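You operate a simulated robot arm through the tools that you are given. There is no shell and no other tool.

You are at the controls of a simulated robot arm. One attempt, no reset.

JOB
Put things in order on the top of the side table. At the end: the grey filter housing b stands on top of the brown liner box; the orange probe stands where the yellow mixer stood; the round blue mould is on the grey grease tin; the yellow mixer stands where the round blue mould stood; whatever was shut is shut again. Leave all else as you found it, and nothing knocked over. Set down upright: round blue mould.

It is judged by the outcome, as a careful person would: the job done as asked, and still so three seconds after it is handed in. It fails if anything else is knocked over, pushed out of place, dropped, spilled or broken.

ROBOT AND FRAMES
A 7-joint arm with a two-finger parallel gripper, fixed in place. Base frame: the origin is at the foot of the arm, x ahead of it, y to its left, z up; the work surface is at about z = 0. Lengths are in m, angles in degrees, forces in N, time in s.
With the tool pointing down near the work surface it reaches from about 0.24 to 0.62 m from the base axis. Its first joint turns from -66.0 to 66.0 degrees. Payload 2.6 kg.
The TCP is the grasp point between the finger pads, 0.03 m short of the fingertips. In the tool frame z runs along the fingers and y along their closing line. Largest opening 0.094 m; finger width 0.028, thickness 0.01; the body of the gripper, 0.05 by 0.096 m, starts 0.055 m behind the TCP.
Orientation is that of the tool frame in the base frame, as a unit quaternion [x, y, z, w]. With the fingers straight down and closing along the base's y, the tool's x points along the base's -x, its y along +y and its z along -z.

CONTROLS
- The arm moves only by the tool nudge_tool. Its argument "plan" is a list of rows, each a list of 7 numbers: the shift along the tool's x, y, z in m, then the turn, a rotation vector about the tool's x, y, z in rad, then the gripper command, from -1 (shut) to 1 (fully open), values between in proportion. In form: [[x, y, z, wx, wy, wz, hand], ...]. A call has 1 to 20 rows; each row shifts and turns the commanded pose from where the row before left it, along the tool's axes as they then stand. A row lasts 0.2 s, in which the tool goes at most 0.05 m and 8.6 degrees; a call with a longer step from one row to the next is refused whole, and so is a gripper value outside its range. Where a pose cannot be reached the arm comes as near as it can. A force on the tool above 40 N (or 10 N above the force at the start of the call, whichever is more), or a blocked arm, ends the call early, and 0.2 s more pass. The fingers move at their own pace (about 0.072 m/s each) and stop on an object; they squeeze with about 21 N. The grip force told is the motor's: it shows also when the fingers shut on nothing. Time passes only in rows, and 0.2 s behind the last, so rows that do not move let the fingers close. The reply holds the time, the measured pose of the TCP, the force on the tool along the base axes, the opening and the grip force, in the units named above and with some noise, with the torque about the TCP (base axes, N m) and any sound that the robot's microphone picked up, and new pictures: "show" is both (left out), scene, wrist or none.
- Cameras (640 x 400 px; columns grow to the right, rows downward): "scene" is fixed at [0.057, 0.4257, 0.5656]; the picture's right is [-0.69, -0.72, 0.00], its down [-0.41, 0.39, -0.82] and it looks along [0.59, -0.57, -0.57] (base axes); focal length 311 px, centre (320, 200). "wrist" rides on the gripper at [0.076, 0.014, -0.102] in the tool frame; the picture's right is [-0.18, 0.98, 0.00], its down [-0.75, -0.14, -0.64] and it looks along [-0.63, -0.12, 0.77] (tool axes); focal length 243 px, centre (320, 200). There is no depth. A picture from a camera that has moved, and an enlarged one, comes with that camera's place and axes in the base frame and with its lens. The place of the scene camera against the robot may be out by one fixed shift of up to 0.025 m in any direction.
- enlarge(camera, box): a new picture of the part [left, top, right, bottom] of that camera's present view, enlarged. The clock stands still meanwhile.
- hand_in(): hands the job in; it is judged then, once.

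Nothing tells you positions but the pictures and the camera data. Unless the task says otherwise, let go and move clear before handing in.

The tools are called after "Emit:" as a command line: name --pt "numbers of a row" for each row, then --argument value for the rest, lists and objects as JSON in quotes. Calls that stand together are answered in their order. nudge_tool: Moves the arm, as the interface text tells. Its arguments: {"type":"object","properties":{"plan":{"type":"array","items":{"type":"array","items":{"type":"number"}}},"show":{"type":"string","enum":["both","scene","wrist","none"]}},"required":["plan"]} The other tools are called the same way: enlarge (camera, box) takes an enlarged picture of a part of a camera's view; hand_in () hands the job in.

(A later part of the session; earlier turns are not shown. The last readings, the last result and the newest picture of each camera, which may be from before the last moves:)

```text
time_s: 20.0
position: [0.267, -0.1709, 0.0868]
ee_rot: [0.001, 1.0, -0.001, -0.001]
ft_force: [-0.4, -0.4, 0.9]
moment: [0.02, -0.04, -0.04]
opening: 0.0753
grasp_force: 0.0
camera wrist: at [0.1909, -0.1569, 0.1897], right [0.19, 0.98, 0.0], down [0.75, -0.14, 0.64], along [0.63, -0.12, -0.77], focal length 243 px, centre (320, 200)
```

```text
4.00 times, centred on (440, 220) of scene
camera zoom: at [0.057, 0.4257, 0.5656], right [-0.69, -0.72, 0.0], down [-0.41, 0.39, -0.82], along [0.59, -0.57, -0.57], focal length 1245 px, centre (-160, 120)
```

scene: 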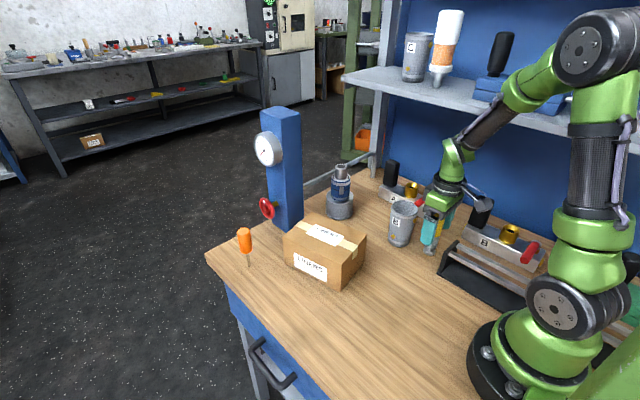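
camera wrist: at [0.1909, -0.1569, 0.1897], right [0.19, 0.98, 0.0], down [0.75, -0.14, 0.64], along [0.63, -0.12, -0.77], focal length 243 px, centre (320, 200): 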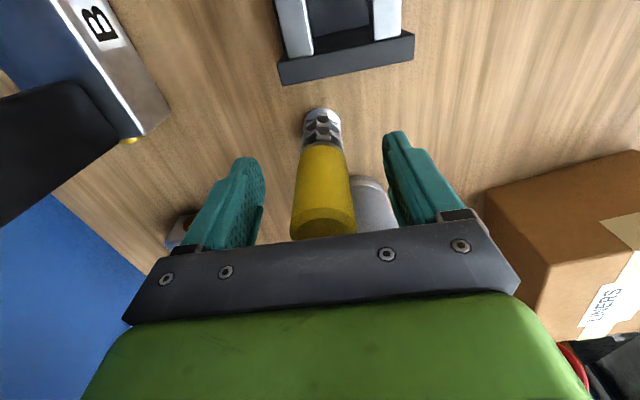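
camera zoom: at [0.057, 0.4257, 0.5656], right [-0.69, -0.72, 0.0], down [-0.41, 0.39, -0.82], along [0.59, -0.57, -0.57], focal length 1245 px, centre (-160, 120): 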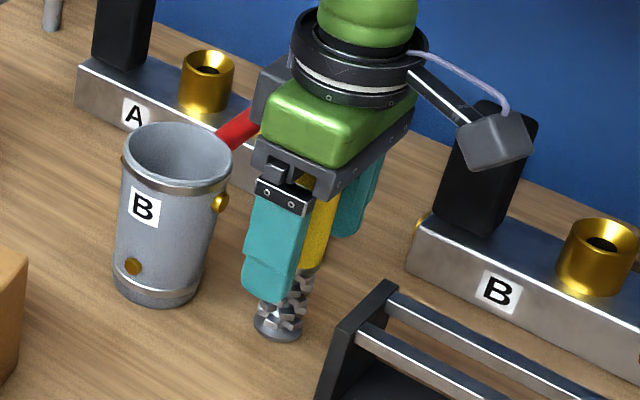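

The mixer is centred between the fingers and clear of everything. Closing now.

Emit:
nudge_tool --pt "0 0 0 0 0 0 -1" --pt "0 0 0 0 0 0 -1" --pt "0 0 0 0 0 0 -1" --pt "0 0 0 0 0 0 -1" --show "wrist"

```text
time_s: 21.0
position: [0.2672, -0.1719, 0.0884]
ee_rot: [0.0, 1.0, 0.0, 0.0]
ft_force: [0.1, 2.5, -0.2]
moment: [0.1, 0.01, 0.03]
opening: 0.0295
grasp_force: 21.0
camera wrist: at [0.191, -0.1569, 0.19], right [0.18, 0.98, 0.0], down [0.75, -0.14, 0.64], along [0.63, -0.12, -0.77], focal length 243 px, centre (320, 200)
```

wrist: 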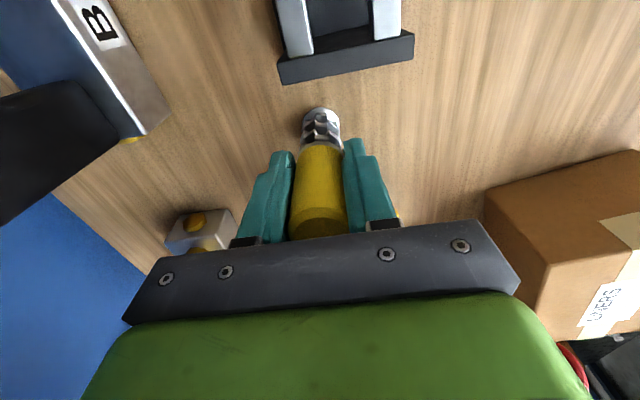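

Gripped at 0.0295. I'll lift it and carry it in an arc to the mould's old spot (0.2425, 0.146).

Emit:
nudge_tool --pt "0 0 -0.01 0 0 0 -1" --pt "0 0 -0.03 0 0 0 -1" --pt "0 0 -0.045 0 0 0 -1" --pt "0 0 -0.045 0 0 0 -1" --pt "0 0 -0.045 0 0 0 -1" --pt "-0.01075 0.04 0 0 0 0 -1" --pt "-0.01075 0.04 0 0 0 0 -1" --pt "-0.01075 0.04 0 0 0 0 -1" --pt "-0.01075 0.04 0 0 0 0 -1" --pt "0.0169 0.0392 0 0 0 0 -1" --pt "0.0169 0.0392 0 0 0 0 -1" --pt "0.0169 0.0392 0 0 0 0 -1" --pt "0.0169 0.0392 0 0 0 0 -1" --pt "0 0 0 0 0 0 -1"

```text
time_s: 24.0
position: [0.2397, 0.1456, 0.2626]
ee_rot: [0.001, 1.0, 0.0, 0.0]
ft_force: [-0.5, 0.2, -3.5]
moment: [-0.03, 0.02, 0.03]
opening: 0.0297
grasp_force: 21.2
camera wrist: at [0.1643, 0.1595, 0.3648], right [0.19, 0.98, 0.0], down [0.75, -0.14, 0.64], along [0.63, -0.12, -0.77], focal length 243 px, centre (320, 200)
```

scene: 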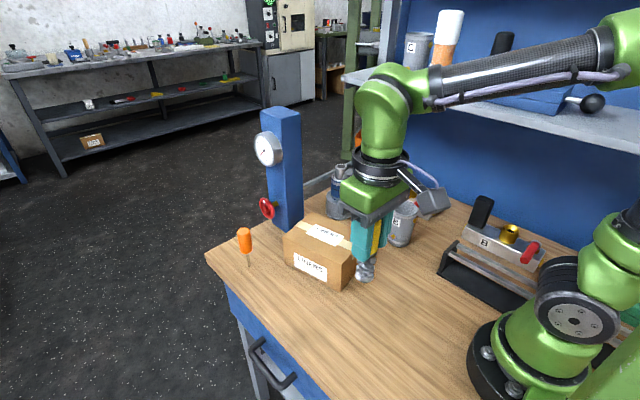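
wrist: 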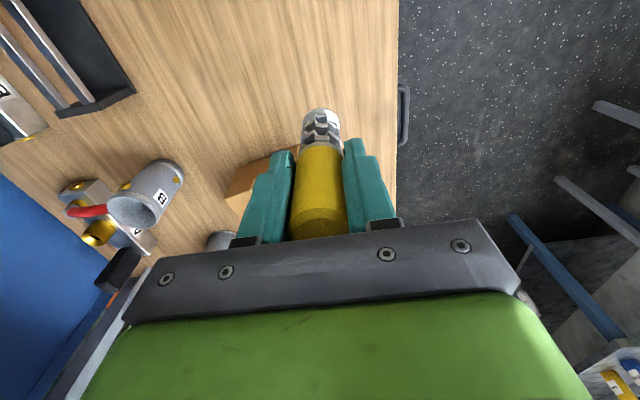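

Positioned over the target spot. I'll lower to just above the table.

Emit:
nudge_tool --pt "-0.0015 0 0.045 0 0 0 -1" --pt "0 0 0.045 0 0 0 -1" --pt "0 0 0.045 0 0 0 -1" --pt "0 0 0.03 0 0 0 -1" --pt "0 0 0 0 0 0 -1"

Emit:
enlarge --camera "scene" --box '[290, 275, 410, 375]'

```text
time_s: 25.2
position: [0.2464, 0.146, 0.0971]
ee_rot: [0.001, 1.0, 0.0, 0.001]
ft_force: [-0.1, -0.3, -3.8]
moment: [0.01, -0.01, -0.02]
opening: 0.0295
grasp_force: 21.6
camera wrist: at [0.1697, 0.1596, 0.1998], right [0.19, 0.98, 0.0], down [0.75, -0.14, 0.64], along [0.63, -0.12, -0.77], focal length 243 px, centre (320, 200)
```

scene: 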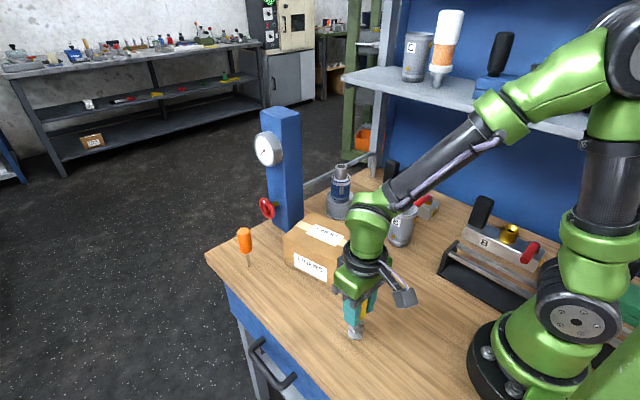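
wrist: 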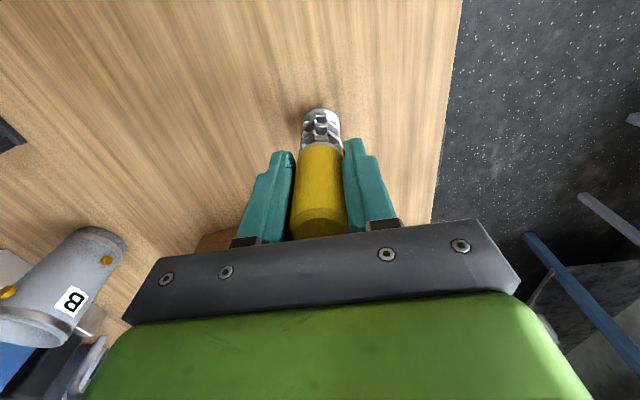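

```text
4.00 times, centred on (350, 325) of scene
camera zoom: at [0.057, 0.4257, 0.5656], right [-0.69, -0.72, 0.0], down [-0.41, 0.39, -0.82], along [0.59, -0.57, -0.57], focal length 1245 px, centre (200, -300)
```

zoom: 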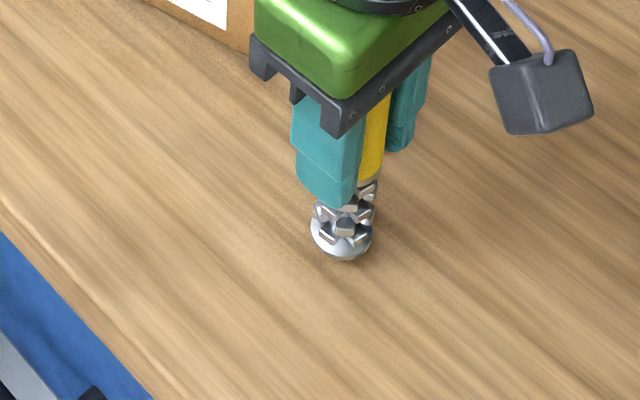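

The mixer base is within a few mm of the mould's old centre; I'll nudge it (−1, +3) mm and lower gently until contact.

Emit:
nudge_tool --pt "0.001 0.003 0 0 0 0 -1" --pt "0 0 0.003 0 0 0 -1" --pt "0 0 0.003 0 0 0 -1" --pt "0 0 0 0 0 0 -1" --show "none"

Emit:
nudge_tool --pt "0 0 0.0015 0 0 0 -1" --pt "0 0 0 0 0 0 -1" --show "none"

```text
time_s: 26.2
position: [0.2445, 0.149, 0.0908]
ee_rot: [0.0, 1.0, 0.0, 0.001]
ft_force: [-0.4, -0.9, -3.0]
moment: [0.02, -0.01, -0.01]
opening: 0.03
grasp_force: 21.1
```

```text
time_s: 26.8
position: [0.244, 0.1481, 0.0897]
ee_rot: [0.001, 1.0, 0.0, 0.0]
ft_force: [-0.2, -0.1, -2.9]
moment: [0.01, 0.05, -0.01]
opening: 0.0297
grasp_force: 21.4
```

The mixer is about a millimetre from the table, still at its hanging load. I'll continue in 1 mm steps.

Emit:
nudge_tool --pt "0 0 0.001 0 0 0 -1" --pt "0 0 0 0 0 0 -1" --show "none"

Emit:
nudge_tool --pt "0 0 0.001 0 0 0 -1" --pt "0 0 0 0 0 0 -1" --show "none"

```text
time_s: 27.4
position: [0.2431, 0.1485, 0.0886]
ee_rot: [0.001, 1.0, 0.001, 0.0]
ft_force: [0.4, -0.1, -3.5]
moment: [-0.02, 0.01, 0.01]
opening: 0.0297
grasp_force: 20.6
```

```text
time_s: 28.0
position: [0.2443, 0.1484, 0.0866]
ee_rot: [0.0, 1.0, 0.0, 0.001]
ft_force: [-1.4, -1.1, 4.7]
moment: [-0.16, 0.16, 0.0]
opening: 0.0294
grasp_force: 21.5
```

Contact with the table (+4.7 N). Releasing.

Emit:
nudge_tool --pt "0 0 0 0 0 0 -0.1" --pt "0 0 0 0 0 0 0.4" --pt "0 0 0 0 0 0 0.6" --pt "0 0 0 0 0 0 0.6"

Emit:
enlarge --camera "scene" --box '[290, 275, 410, 375]'

```text
time_s: 29.0
position: [0.2449, 0.1483, 0.0882]
ee_rot: [0.0, 1.0, 0.001, -0.001]
ft_force: [0.4, 0.2, -0.1]
moment: [-0.01, 0.01, -0.02]
opening: 0.0752
grasp_force: 0.0
camera wrist: at [0.167, 0.1627, 0.1899], right [0.18, 0.98, 0.0], down [0.75, -0.14, 0.64], along [0.63, -0.12, -0.77], focal length 243 px, centre (320, 200)
```

scene: 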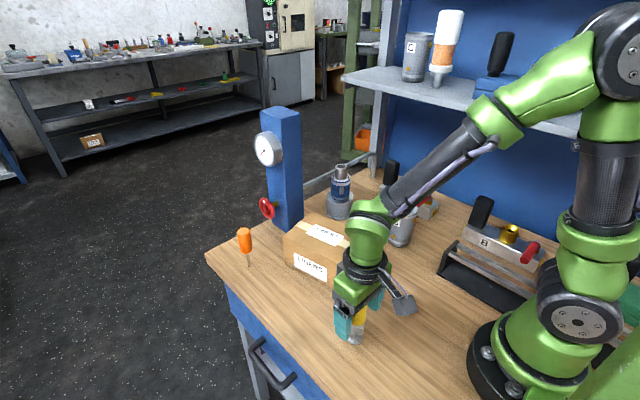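
wrist: 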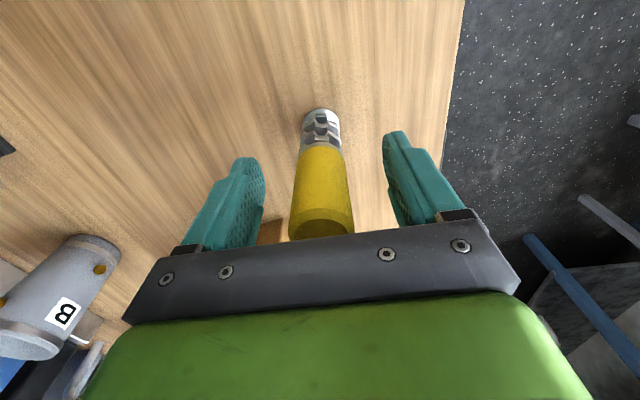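

```text
4.00 times, centred on (350, 325) of scene
camera zoom: at [0.057, 0.4257, 0.5656], right [-0.69, -0.72, 0.0], down [-0.41, 0.39, -0.82], along [0.59, -0.57, -0.57], focal length 1245 px, centre (200, -300)
```

zoom: 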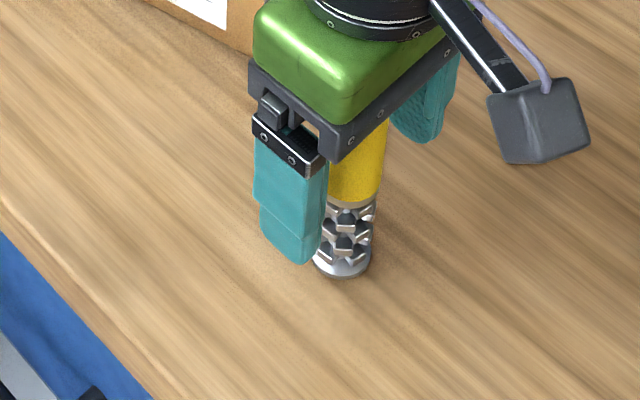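

The mixer stands about where the mould stood. I'll rise and go look at the orange probe near (0.547, 0.19).

Emit:
nudge_tool --pt "0 0 -0.02 0 0 0 0.6" --pt "0 0 -0.04 0 0 0 0.6" --pt "0 0 -0.05 0 0 0 0.6" --pt "0 0 -0.05 0 0 0 0.6" --pt "-0.0408 0.0062 0 0 0 0 0.6" --pt "-0.0408 0.0062 0 0 0 0 0.6" --pt "-0.0408 0.0062 0 0 0 0 0.6" --pt "-0.0408 0.0062 0 0 0 0 0.6" --pt "-0.0408 0.0062 0 0 0 0 0.6" --pt "-0.0408 0.0062 0 0 0 0 0.6" --pt "0 0 0 0 0 0 0.6"

Emit:
enlarge --camera "wrist" --box '[240, 70, 400, 170]'

Emit:
enlarge --camera "scene" --box '[290, 275, 410, 375]'

```text
time_s: 31.4
position: [0.4887, 0.1894, 0.2454]
ee_rot: [0.0, 1.0, -0.001, 0.0]
ft_force: [-0.6, 0.8, 0.1]
moment: [-0.01, 0.0, 0.0]
opening: 0.0753
grasp_force: 0.0
camera wrist: at [0.4117, 0.2028, 0.3486], right [0.18, 0.98, 0.0], down [0.75, -0.14, 0.64], along [0.63, -0.12, -0.77], focal length 243 px, centre (320, 200)
```

scene: 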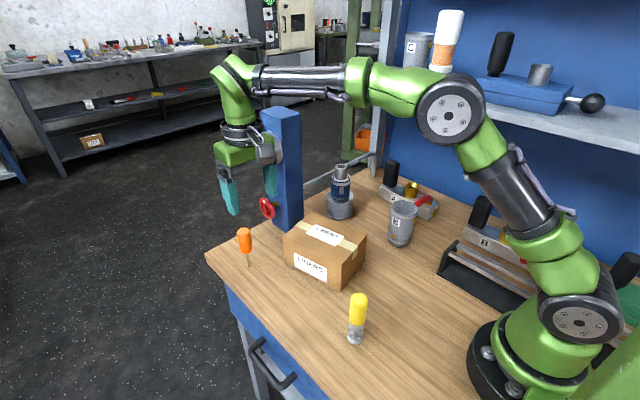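
wrist: 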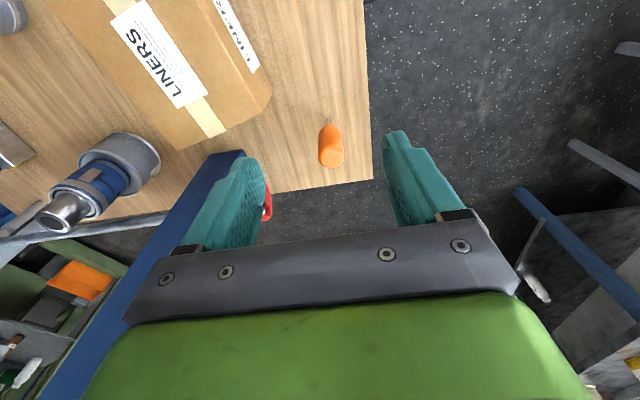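

```text
4.00 times, centred on (320, 120) of wrist
camera zoom: at [0.4117, 0.2028, 0.3486], right [0.18, 0.98, 0.0], down [0.75, -0.14, 0.64], along [0.63, -0.12, -0.77], focal length 970 px, centre (320, 520)
```

zoom: 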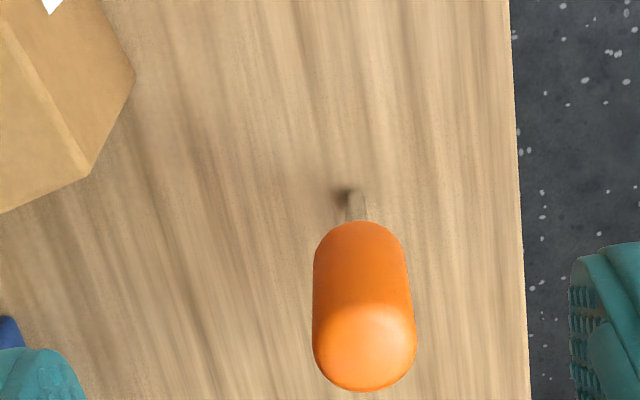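

```text
4.00 times, centred on (350, 325) of scene
camera zoom: at [0.057, 0.4257, 0.5656], right [-0.69, -0.72, 0.0], down [-0.41, 0.39, -0.82], along [0.59, -0.57, -0.57], focal length 1245 px, centre (200, -300)
```

zoom: 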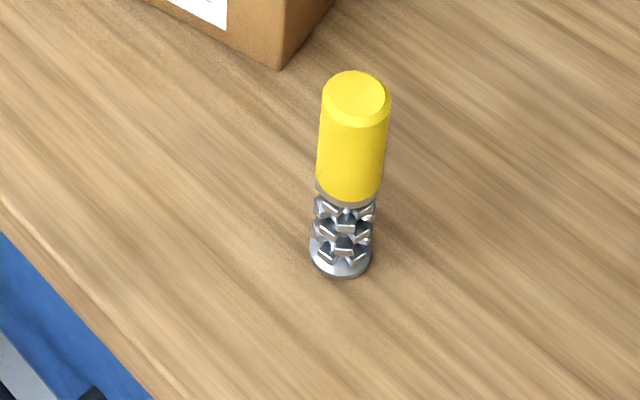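

The probe stands on a thin stem at about (0.548, 0.191), with its handle spanning z ≈ 0.05–0.11. I'll go right above it and check centring.

Emit:
nudge_tool --pt "-0.0198 0.0005 0.02 0 0 0 0.6" --pt "-0.0198 0.0005 0.02 0 0 0 0.6" --pt "-0.0198 0.0006 0.02 0 0 0 0.6" --pt "0 0 0.015 0 0 0 0.6" --pt "0 0 0 0 0 0 0.6"

Emit:
enlarge --camera "wrist" --box '[240, 70, 400, 170]'

Emit:
enlarge --camera "scene" --box '[185, 180, 305, 280]'

```text
time_s: 32.6
position: [0.5482, 0.1892, 0.1708]
ee_rot: [0.0, 1.0, 0.0, 0.0]
ft_force: [0.5, 0.4, 0.3]
moment: [-0.01, -0.03, 0.03]
opening: 0.075
grasp_force: 0.0
camera wrist: at [0.4704, 0.203, 0.2739], right [0.18, 0.98, 0.0], down [0.75, -0.14, 0.64], along [0.63, -0.12, -0.77], focal length 243 px, centre (320, 200)
```

scene: 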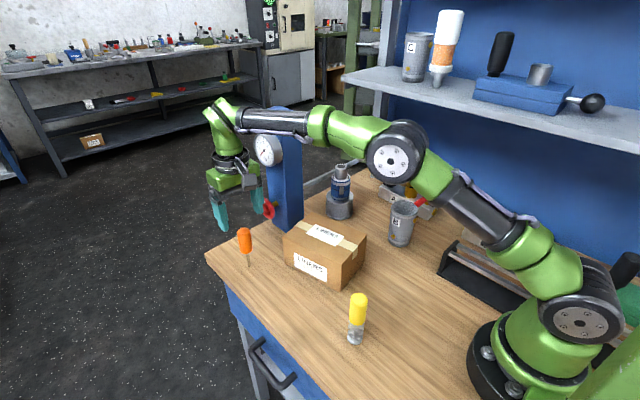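
wrist: 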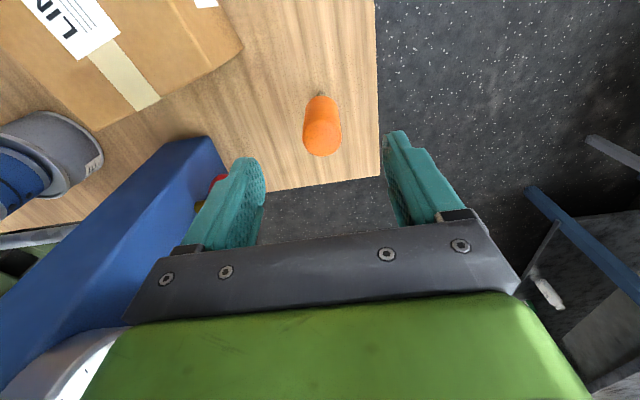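

```text
4.00 times, centred on (320, 120) of wrist
camera zoom: at [0.4704, 0.203, 0.2739], right [0.18, 0.98, 0.0], down [0.75, -0.14, 0.64], along [0.63, -0.12, -0.77], focal length 970 px, centre (320, 520)
```

zoom: 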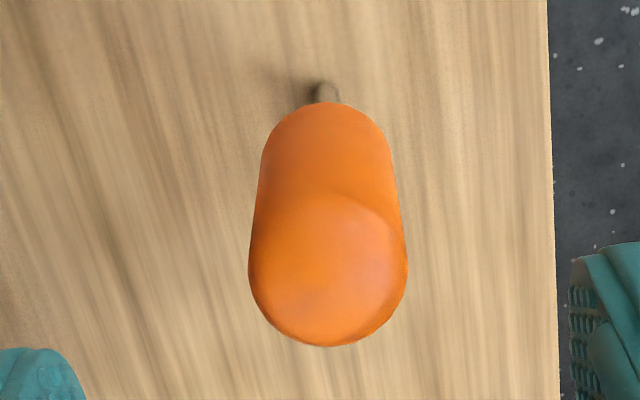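

```text
4.00 times, centred on (245, 230) of scene
camera zoom: at [0.057, 0.4257, 0.5656], right [-0.69, -0.72, 0.0], down [-0.41, 0.39, -0.82], along [0.59, -0.57, -0.57], focal length 1245 px, centre (620, 80)
```

zoom: 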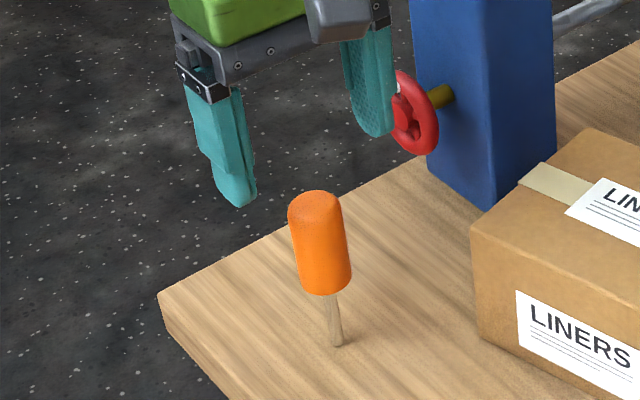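

Nearly centred; a 1.4 mm correction in y and then down to grip height.

Emit:
nudge_tool --pt "0 0.0014 0 0 0 0 0.6" --pt "0 0 0.025 0 0 0 0.6" --pt "0 0 0.025 0 0 0 0.6" --pt "0 0 0.02 0 0 0 0.6" --pt "0 0 0.017 0 0 0 0.6" --pt "0 0 0 0 0 0 0.6"

Emit:
enlarge --camera "wrist" --box '[200, 90, 440, 240]'

Emit:
enlarge --camera "scene" --box '[185, 180, 305, 280]'

```text
time_s: 34.0
position: [0.5491, 0.1877, 0.0848]
ee_rot: [0.0, 1.0, -0.001, 0.0]
ft_force: [0.0, -0.8, 0.0]
moment: [0.0, 0.0, 0.01]
opening: 0.0752
grasp_force: 0.2
camera wrist: at [0.472, 0.2027, 0.1872], right [0.19, 0.98, 0.0], down [0.75, -0.14, 0.64], along [0.63, -0.12, -0.77], focal length 243 px, centre (320, 200)
```

scene: 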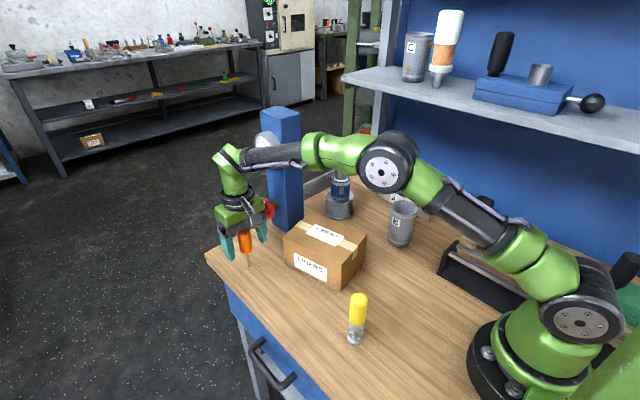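
wrist: 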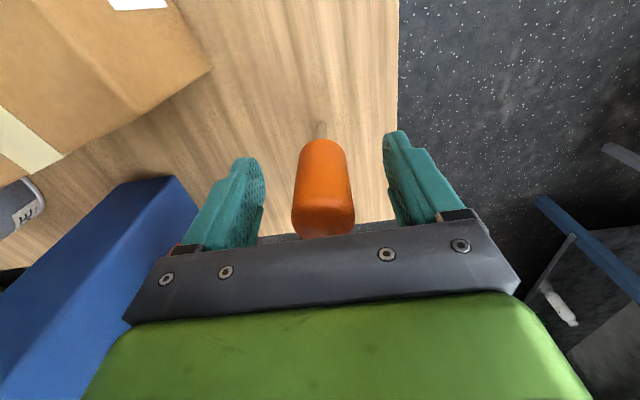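

```text
2.67 times, centred on (320, 165) of wrist
camera zoom: at [0.472, 0.2027, 0.1872], right [0.19, 0.98, 0.0], down [0.75, -0.14, 0.64], along [0.63, -0.12, -0.77], focal length 647 px, centre (320, 293)
```

zoom: 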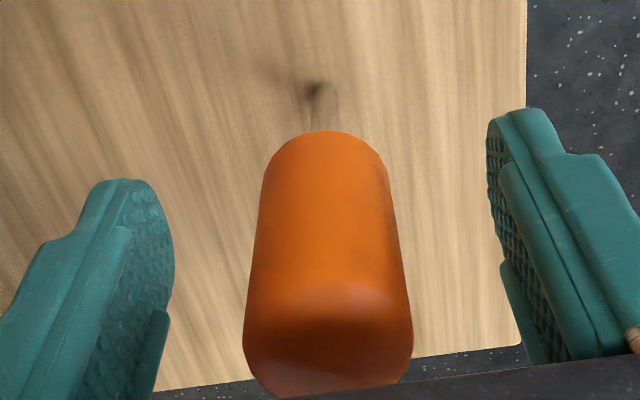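

```text
4.00 times, centred on (245, 230) of scene
camera zoom: at [0.057, 0.4257, 0.5656], right [-0.69, -0.72, 0.0], down [-0.41, 0.39, -0.82], along [0.59, -0.57, -0.57], focal length 1245 px, centre (620, 80)
```

zoom: 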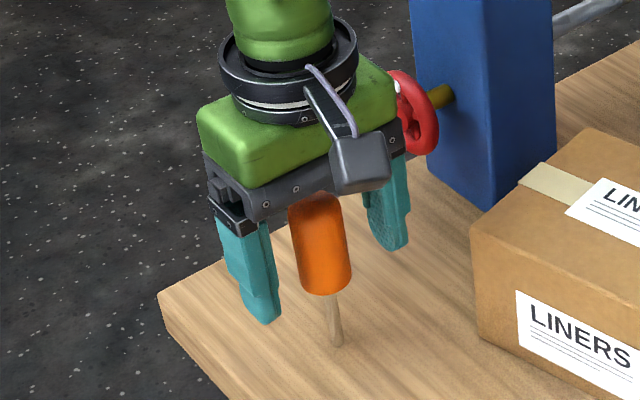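

Well centred between the fingers. Closing gently in two stages.

Emit:
nudge_tool --pt "0 0 0 0 0 0 0.2" --pt "0 0 0 0 0 0 -0.1" --pt "0 0 0 0 0 0 -0.25" --pt "0 0 0 0 0 0 -0.35" --pt "0 0 0 0 0 0 -1" --pt "0 0 0 0 0 0 -1" --pt "0 0 0 0 0 0 -1"

Emit:
enlarge --camera "scene" --box '[185, 180, 305, 280]'

Emit:
enlarge --camera "wrist" --box '[200, 90, 440, 240]'

```text
time_s: 35.6
position: [0.5485, 0.1893, 0.0853]
ee_rot: [-0.001, 1.0, 0.0, 0.0]
ft_force: [0.6, 0.5, 0.7]
moment: [0.01, 0.02, 0.01]
opening: 0.0289
grasp_force: 20.9
camera wrist: at [0.472, 0.2028, 0.1875], right [0.18, 0.98, 0.0], down [0.75, -0.14, 0.64], along [0.63, -0.12, -0.77], focal length 243 px, centre (320, 200)
```

scene: 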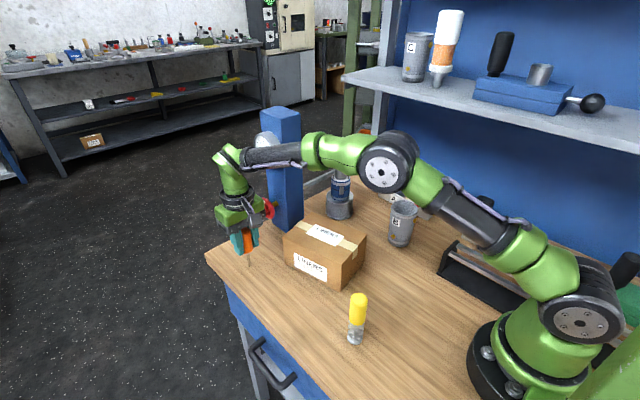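
wrist: 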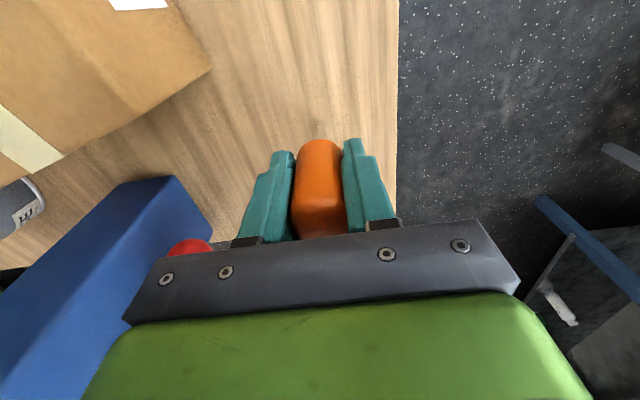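

```text
4.00 times, centred on (245, 230) of scene
camera zoom: at [0.057, 0.4257, 0.5656], right [-0.69, -0.72, 0.0], down [-0.41, 0.39, -0.82], along [0.59, -0.57, -0.57], focal length 1245 px, centre (620, 80)
```

zoom: 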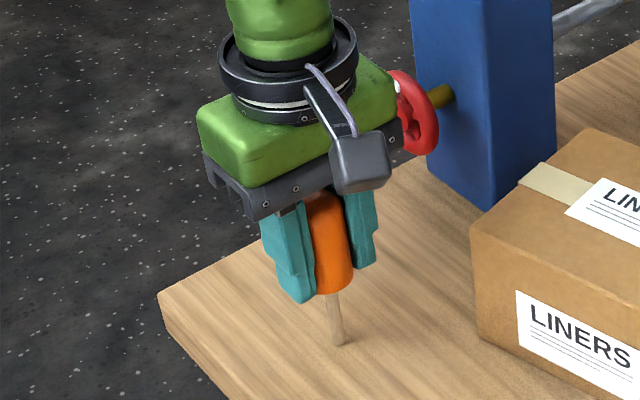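

```text
2.67 times, centred on (320, 165) of wrist
camera zoom: at [0.472, 0.2028, 0.1875], right [0.18, 0.98, 0.0], down [0.75, -0.14, 0.64], along [0.63, -0.12, -0.77], focal length 647 px, centre (320, 293)
```

zoom: 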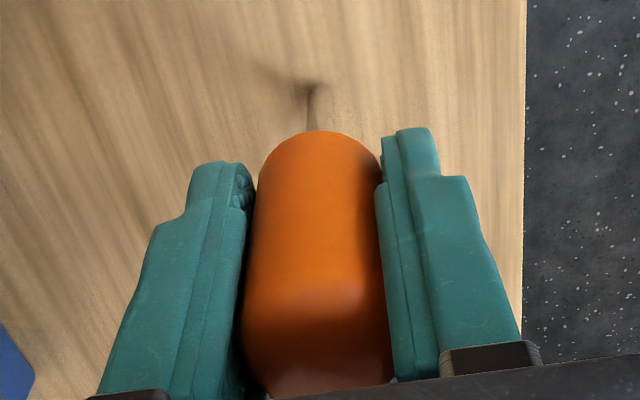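

Gripped, with the probe's tip on the table when TCP z ≈ 0.085. Lifting gently to check.

Emit:
nudge_tool --pt "0 0 -0.005 0 0 0 -1" --pt "0 0 -0.015 0 0 0 -1" --pt "0 0 -0.03 0 0 0 -1" --pt "0 0 0 0 0 0 -1" --show "scene"

Emit:
enlarge --camera "scene" --box '[185, 150, 305, 280]'

```text
time_s: 36.6
position: [0.5478, 0.189, 0.135]
ee_rot: [0.0, 1.0, 0.0, -0.001]
ft_force: [0.2, -0.2, -0.3]
moment: [0.01, 0.01, -0.01]
opening: 0.0291
grasp_force: 21.0
```

scene: 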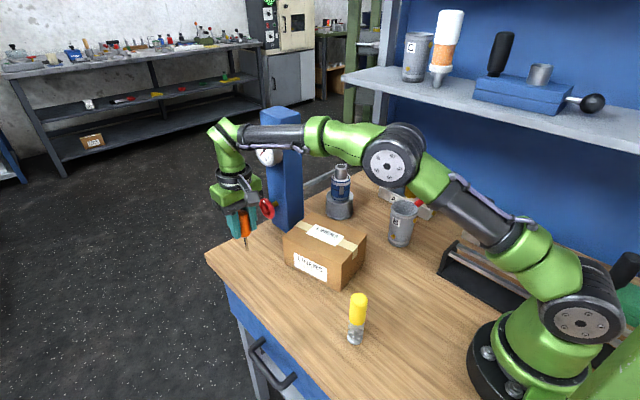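

```text
3.08 times, centred on (245, 215) of scene
camera zoom: at [0.057, 0.4257, 0.5656], right [-0.69, -0.72, 0.0], down [-0.41, 0.39, -0.82], along [0.59, -0.57, -0.57], focal length 958 px, centre (551, 154)
```

zoom: 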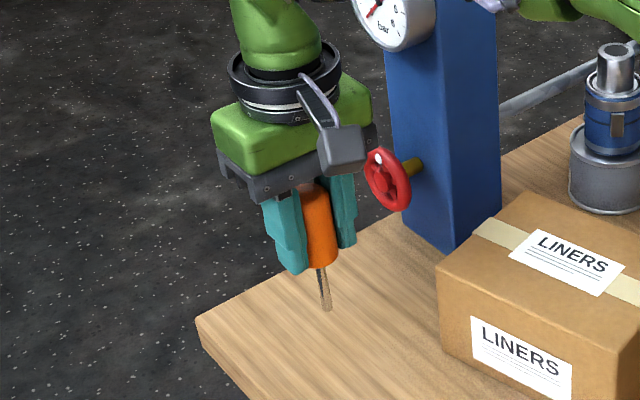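

It's very light. I'll check in the wrist view whether the probe hangs straight in the grip.

Emit:
enlarge --camera "wrist" --box '[260, 100, 380, 175]'

Emit:
enlarge --camera "scene" --box '[215, 195, 275, 255]'

```text
5.33 times, centred on (320, 138) of wrist
camera zoom: at [0.4711, 0.2025, 0.238], right [0.18, 0.98, 0.0], down [0.75, -0.14, 0.64], along [0.63, -0.12, -0.77], focal length 1294 px, centre (320, 533)
```

zoom: 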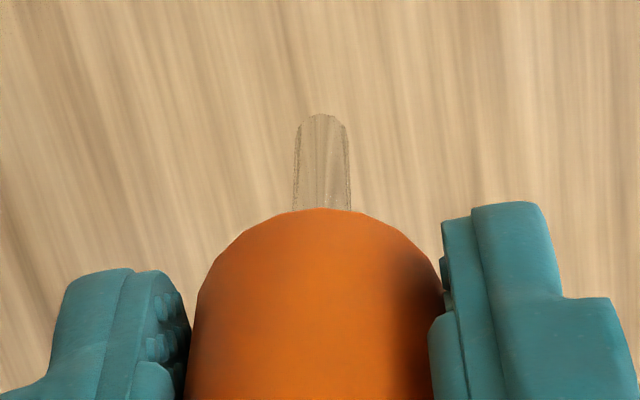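

```text
6.67 times, centred on (245, 225) of scene
camera zoom: at [0.057, 0.4257, 0.5656], right [-0.69, -0.72, 0.0], down [-0.41, 0.39, -0.82], along [0.59, -0.57, -0.57], focal length 2075 px, centre (820, 33)
```

zoom: 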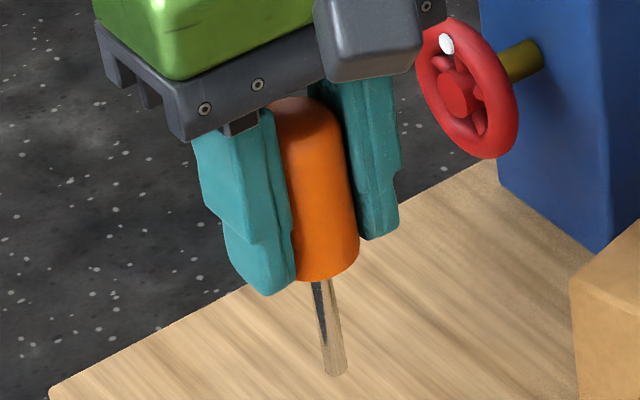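

The probe hangs straight, tip right below the TCP. I'll carry it high and over to the mixer's old spot (0.268, -0.170).

Emit:
nudge_tool --pt "0 0 -0.048 0 0 0 -1" --pt "0 0 -0.048 0 0 0 -1" --pt "0 0 -0.048 0 0 0 -1" --pt "0.0311 -0.027 0 0 0 0 -1" --pt "0.0311 -0.027 0 0 0 0 -1" --pt "0.0311 -0.027 0 0 0 0 -1" --pt "0.0311 -0.027 0 0 0 0 -1" --pt "0.0311 -0.027 0 0 0 0 -1" --pt "0.0311 -0.027 0 0 0 0 -1" --pt "0.0311 -0.027 0 0 0 0 -1" --pt "0.0154 -0.0425 0 0 0 0 -1" --pt "0.0154 -0.0425 0 0 0 0 -1" --pt "0.0154 -0.0425 0 0 0 0 -1" --pt "0.0154 -0.0425 0 0 0 0 -1" --pt "0 0 0 0 0 0 -1" --pt "0 0 0 0 0 0 -1"

```text
time_s: 40.0
position: [0.2472, -0.1555, 0.2683]
ee_rot: [-0.001, 1.0, 0.0, 0.001]
ft_force: [-0.2, -0.1, -1.2]
moment: [0.01, -0.02, 0.02]
opening: 0.029
grasp_force: 20.9
out of reach, approached as far as the arm can: row 3
camera wrist: at [0.1709, -0.1415, 0.3708], right [0.18, 0.98, 0.0], down [0.75, -0.14, 0.64], along [0.63, -0.12, -0.77], focal length 243 px, centre (320, 200)
```

scene: 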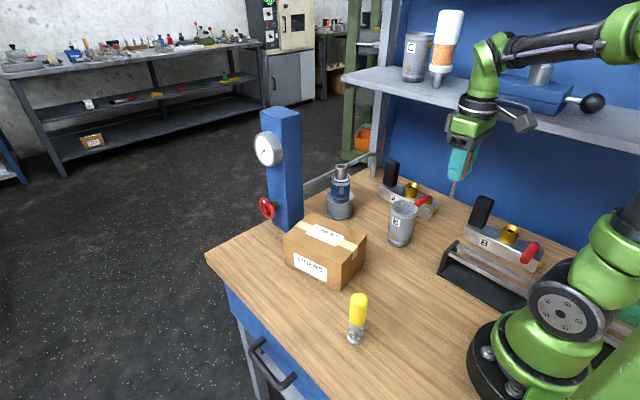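
wrist: 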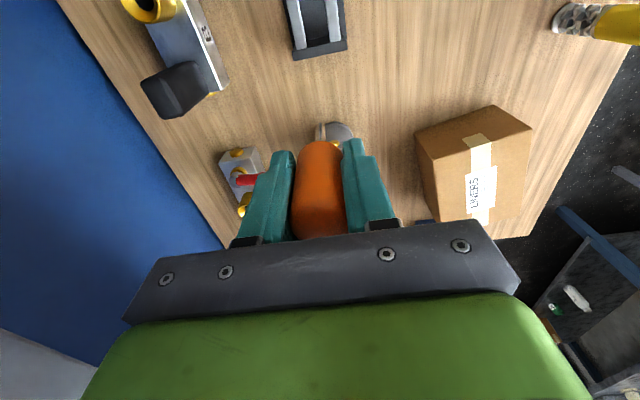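

The reach limit offset the path a bit; I'm at (0.247, -0.156). I'll correct to the target and come down partway.

Emit:
nudge_tool --pt "-0.0106 -0.0073 0.03 0 0 0 -1" --pt "-0.0106 -0.0072 0.04 0 0 0 -1" --pt "0 0 0.03 0 0 0 -1" --pt "0 0 0 0 0 0 -1" --pt "0 0 0 0 0 0 -1"

Emit:
enlarge --camera "scene" --box '[380, 170, 500, 270]'

```text
time_s: 41.2
position: [0.2687, -0.1723, 0.1704]
ee_rot: [0.001, 1.0, 0.0, -0.001]
ft_force: [-0.7, 0.3, -0.1]
moment: [0.0, 0.01, 0.01]
opening: 0.0288
grasp_force: 20.8
camera wrist: at [0.1929, -0.158, 0.2729], right [0.19, 0.98, 0.0], down [0.75, -0.14, 0.64], along [0.63, -0.12, -0.77], focal length 243 px, centre (320, 200)
```

scene: 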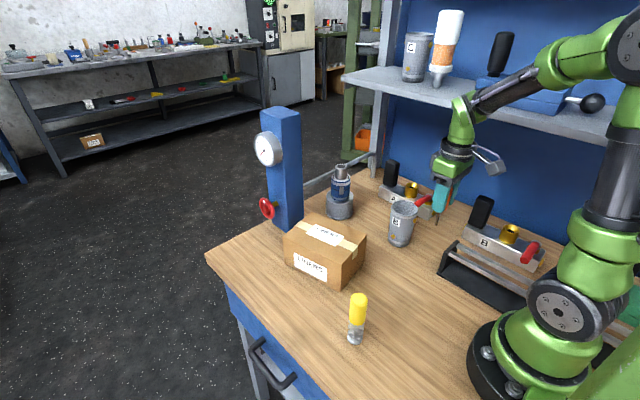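
wrist: 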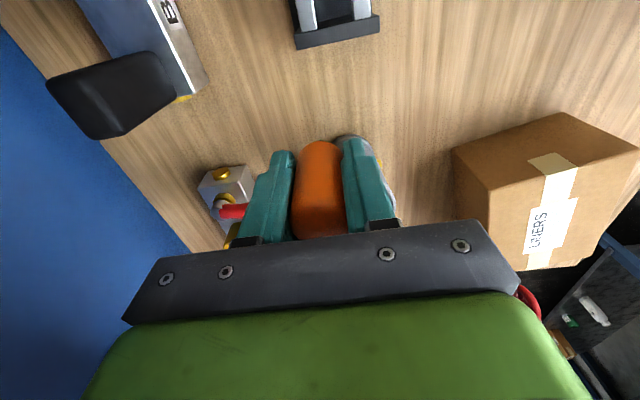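

```text
4.00 times, centred on (440, 220) of scene
camera zoom: at [0.057, 0.4257, 0.5656], right [-0.69, -0.72, 0.0], down [-0.41, 0.39, -0.82], along [0.59, -0.57, -0.57], focal length 1245 px, centre (-160, 120)
```

zoom: 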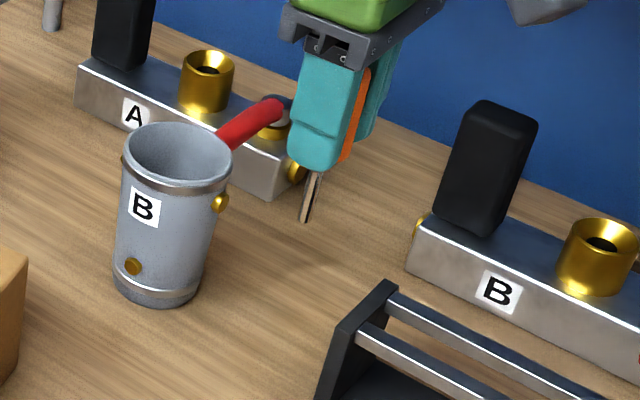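

On target within ~2 mm by both cameras. Lowering carefully.

Emit:
nudge_tool --pt "0 0.001 0.025 0 0 0 -1" --pt "0 0 0.025 0 0 0 -1" --pt "0 0 0.02 0 0 0 -1" --pt "0 0 0.008 0 0 0 -1" --pt "0 0 0 0 0 0 -1"

Emit:
enlarge --camera "scene" --box '[380, 170, 500, 270]'

Emit:
enlarge --camera "wrist" --box '[260, 100, 380, 175]'

```text
time_s: 42.4
position: [0.2695, -0.1687, 0.0944]
ee_rot: [0.001, 1.0, 0.0, 0.0]
ft_force: [-0.3, 1.0, -0.4]
moment: [0.02, -0.01, 0.02]
opening: 0.0291
grasp_force: 21.5
camera wrist: at [0.193, -0.1552, 0.196], right [0.19, 0.98, 0.0], down [0.75, -0.14, 0.64], along [0.63, -0.12, -0.77], focal length 243 px, centre (320, 200)
```

scene: 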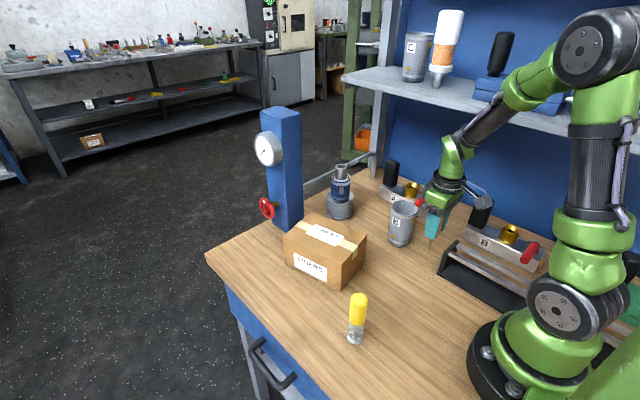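
wrist: 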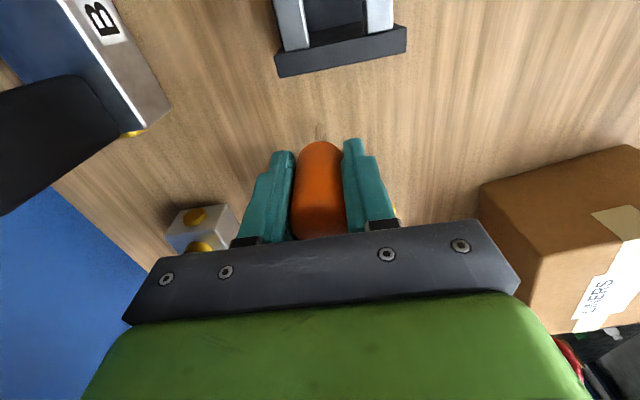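

```text
4.00 times, centred on (440, 220) of scene
camera zoom: at [0.057, 0.4257, 0.5656], right [-0.69, -0.72, 0.0], down [-0.41, 0.39, -0.82], along [0.59, -0.57, -0.57], focal length 1245 px, centre (-160, 120)
```

zoom: 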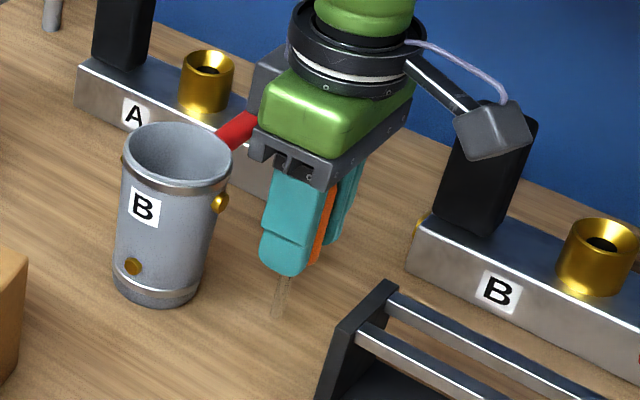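

```text
5.33 times, centred on (320, 138) of wrist
camera zoom: at [0.193, -0.1552, 0.196], right [0.19, 0.98, 0.0], down [0.75, -0.14, 0.64], along [0.63, -0.12, -0.77], focal length 1294 px, centre (320, 533)
```

zoom: 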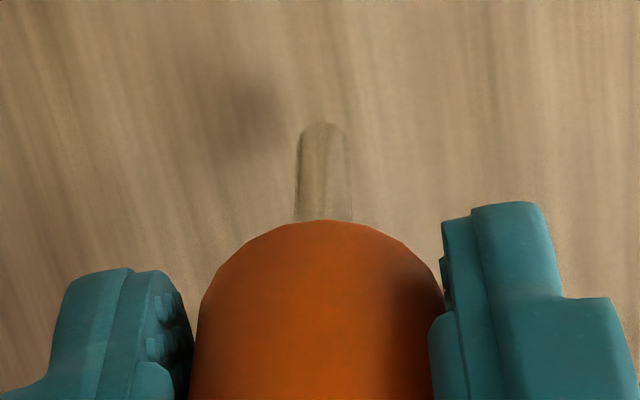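

The tip is directly beneath the TCP, about 1 cm above the table. I'll lower in small steps and watch for contact.

Emit:
nudge_tool --pt "0 0 0.003 0 0 0 -1" --pt "0 0 0.003 0 0 0 -1" --pt "0 0 0 0 0 0 -1" --show "none"

Emit:
nudge_tool --pt "0 0 0.0015 0 0 0 -1" --pt "0 0 0 0 0 0 -1" --show "none"

Emit:
nudge_tool --pt "0 0 0.001 0 0 0 -1" --pt "0 0 0 0 0 0 -1" --show "none"

Emit:
enlarge --camera "scene" --box '[400, 220, 460, 270]'

```text
time_s: 43.2
position: [0.2699, -0.1709, 0.0876]
ee_rot: [0.001, 1.0, 0.0, 0.0]
ft_force: [-0.2, 0.4, -1.2]
moment: [0.01, 0.01, 0.0]
opening: 0.0291
grasp_force: 21.0
```

```text
time_s: 43.8
position: [0.2701, -0.1702, 0.0858]
ee_rot: [0.0, 1.0, -0.001, 0.0]
ft_force: [-0.6, -0.3, -0.7]
moment: [0.03, -0.02, 0.0]
opening: 0.029
grasp_force: 20.7
```

```text
time_s: 44.4
position: [0.2687, -0.1686, 0.0846]
ee_rot: [0.0, 1.0, 0.0, 0.0]
ft_force: [-0.1, 0.2, 0.1]
moment: [-0.01, 0.04, -0.01]
opening: 0.029
grasp_force: 20.4
```

```text
8.00 times, centred on (430, 245) of scene
camera zoom: at [0.057, 0.4257, 0.5656], right [-0.69, -0.72, 0.0], down [-0.41, 0.39, -0.82], along [0.59, -0.57, -0.57], focal length 2490 px, centre (-560, -160)
```

zoom: 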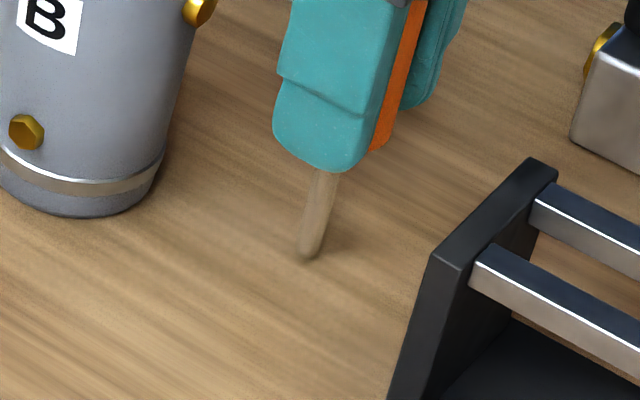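

Nearly at the table. Continuing in 1 mm / 0.7 mm steps.

Emit:
nudge_tool --pt "0 0 0.0008 0 0 0 -1" --pt "0 0 0 0 0 0 -1" --show "none"

Emit:
nudge_tool --pt "0 0 0.0007 0 0 0 -1" --pt "0 0 0 0 0 0 -1" --show "none"

```text
time_s: 45.0
position: [0.2704, -0.1697, 0.0851]
ee_rot: [0.001, 1.0, 0.0, 0.0]
ft_force: [-0.6, -0.6, -1.4]
moment: [-0.03, 0.03, -0.02]
opening: 0.0291
grasp_force: 21.0
```

```text
time_s: 45.6
position: [0.2698, -0.169, 0.0846]
ee_rot: [0.0, 1.0, 0.0, 0.0]
ft_force: [0.1, -0.1, 0.4]
moment: [-0.01, 0.03, -0.02]
opening: 0.0288
grasp_force: 21.2
```

Not yet in contact; continuing.

Emit:
nudge_tool --pt "0 0 0.0007 0 0 0 -1" --pt "0 0 0 0 0 0 -1" --show "none"

Emit:
nudge_tool --pt "0 0 0.0006 0 0 0 -1" --pt "0 0 0 0 0 0 -1" --show "none"

Emit:
enlarge --camera "scene" --box '[400, 220, 460, 270]'

Emit:
enlarge --camera "wrist" --box '[260, 100, 380, 175]'

```text
time_s: 46.2
position: [0.2703, -0.1702, 0.0846]
ee_rot: [-0.001, 1.0, -0.001, 0.001]
ft_force: [-1.6, 0.8, 15.8]
moment: [0.1, 0.04, 0.06]
opening: 0.0289
grasp_force: 20.8
```

```text
time_s: 46.8
position: [0.2704, -0.1691, 0.0834]
ee_rot: [0.0, 1.0, -0.002, 0.001]
ft_force: [2.6, 0.3, 15.3]
moment: [0.05, -0.19, 0.03]
opening: 0.0289
grasp_force: 20.7
```

```text
8.00 times, centred on (430, 245) of scene
camera zoom: at [0.0569, 0.4257, 0.5656], right [-0.69, -0.72, 0.0], down [-0.41, 0.39, -0.82], along [0.59, -0.57, -0.57], focal length 2490 px, centre (-560, -160)
```

zoom: 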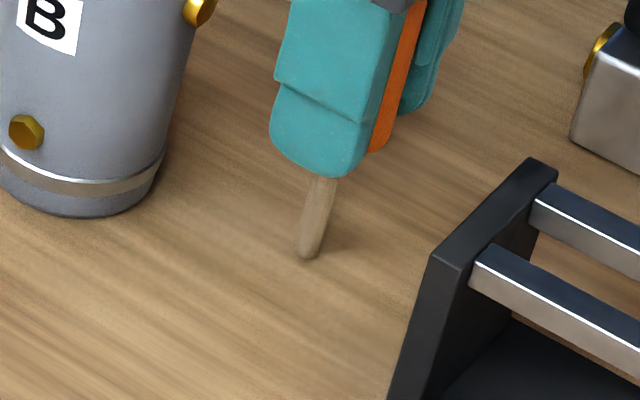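

```text
5.33 times, centred on (320, 138) of wrist
camera zoom: at [0.1934, -0.1556, 0.1855], right [0.18, 0.98, 0.0], down [0.75, -0.14, 0.64], along [0.63, -0.12, -0.77], focal length 1294 px, centre (320, 533)
```

zoom: 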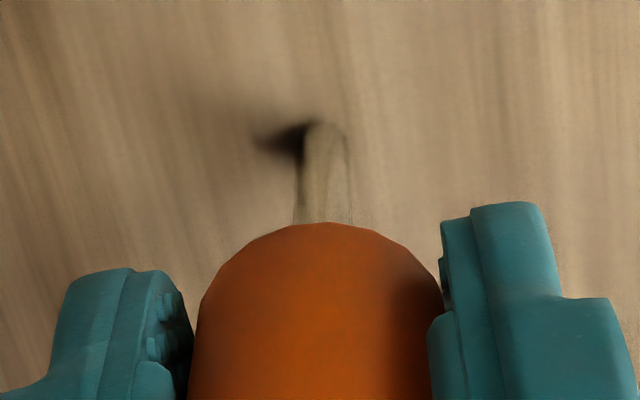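

In firm contact (15 N). I'll ease back up slightly so the probe isn't pressed when released.

Emit:
nudge_tool --pt "0 0 -0.0008 0 0 0 -1" --pt "0 0 0 0 0 0 -1" --show "none"

```text
time_s: 47.4
position: [0.2695, -0.1694, 0.084]
ee_rot: [-0.001, 1.0, 0.0, -0.001]
ft_force: [3.0, -1.6, 5.2]
moment: [-0.08, -0.21, -0.01]
opening: 0.0288
grasp_force: 21.2
```

Emit:
nudge_tool --pt "0 0 -0.0004 0 0 0 -1" --pt "0 0 0 0 0 0 -1" --show "none"

```text
time_s: 48.0
position: [0.2693, -0.1688, 0.0827]
ee_rot: [0.001, 1.0, 0.001, -0.001]
ft_force: [0.1, -0.5, -0.8]
moment: [0.0, 0.02, -0.01]
opening: 0.0286
grasp_force: 21.1
```

Load is now about zero with the tip at the table. I'll open very slowly to let the probe stand by itself.

Emit:
nudge_tool --pt "0 0 0 0 0 0 -0.4" --pt "0 0 0 0 0 0 -0.38" --pt "0 0 0 0 0 0 -0.36" --pt "0 0 0 0 0 0 -0.33" --pt "0 0 0 0 0 0 -0.3" --pt "0 0 0 0 0 0 -0.25" --pt "0 0 0 0 0 0 -0.2" --pt "0 0 0 0 0 0 -0.1" --pt "0 0 0 0 0 0 0.0" --pt "0 0 0 0 0 0 0.1"

Emit:
enlarge --camera "scene" --box '[380, 170, 500, 270]'

Emit:
enlarge --camera "wrist" --box '[240, 100, 400, 200]'

```text
time_s: 50.2
position: [0.2702, -0.169, 0.0835]
ee_rot: [0.001, 1.0, 0.0, 0.0]
ft_force: [0.5, -0.7, 0.2]
moment: [0.04, -0.03, -0.02]
opening: 0.0518
grasp_force: 0.0
camera wrist: at [0.1933, -0.1555, 0.1862], right [0.18, 0.98, 0.0], down [0.75, -0.14, 0.64], along [0.63, -0.12, -0.77], focal length 243 px, centre (320, 200)
```

scene: 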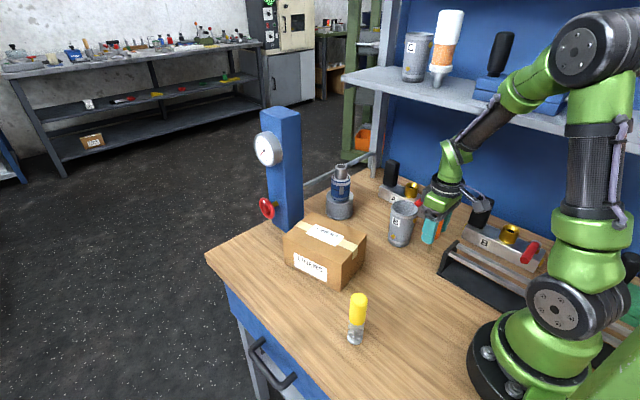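
wrist: 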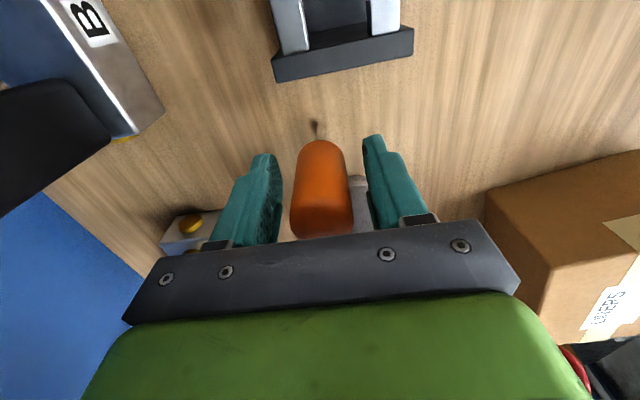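

```text
4.00 times, centred on (440, 220) of scene
camera zoom: at [0.057, 0.4257, 0.5656], right [-0.69, -0.72, 0.0], down [-0.41, 0.39, -0.82], along [0.59, -0.57, -0.57], focal length 1245 px, centre (-160, 120)
```

zoom: 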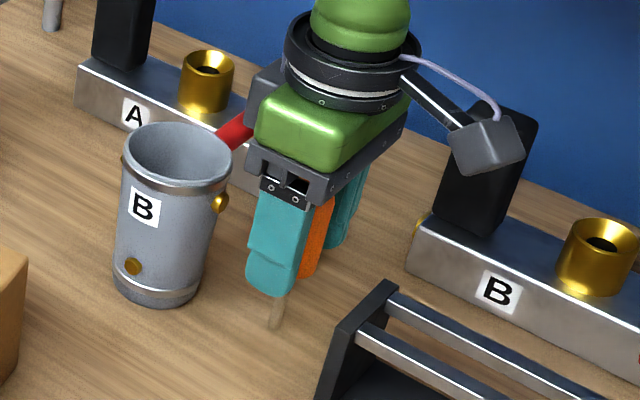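

```text
4.00 times, centred on (320, 150) of wrist
camera zoom: at [0.1933, -0.1555, 0.1862], right [0.18, 0.98, 0.0], down [0.75, -0.14, 0.64], along [0.63, -0.12, -0.77], focal length 970 px, centre (320, 400)
```

zoom: 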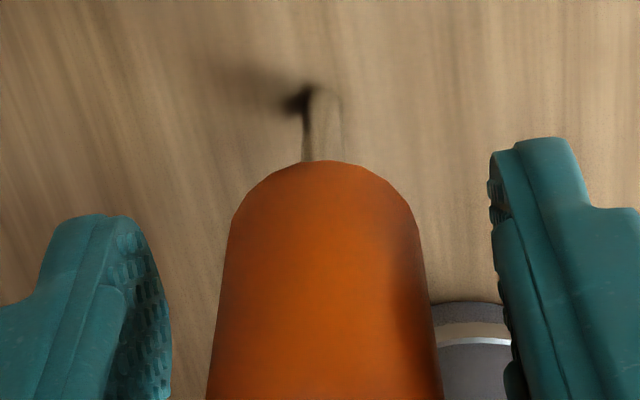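

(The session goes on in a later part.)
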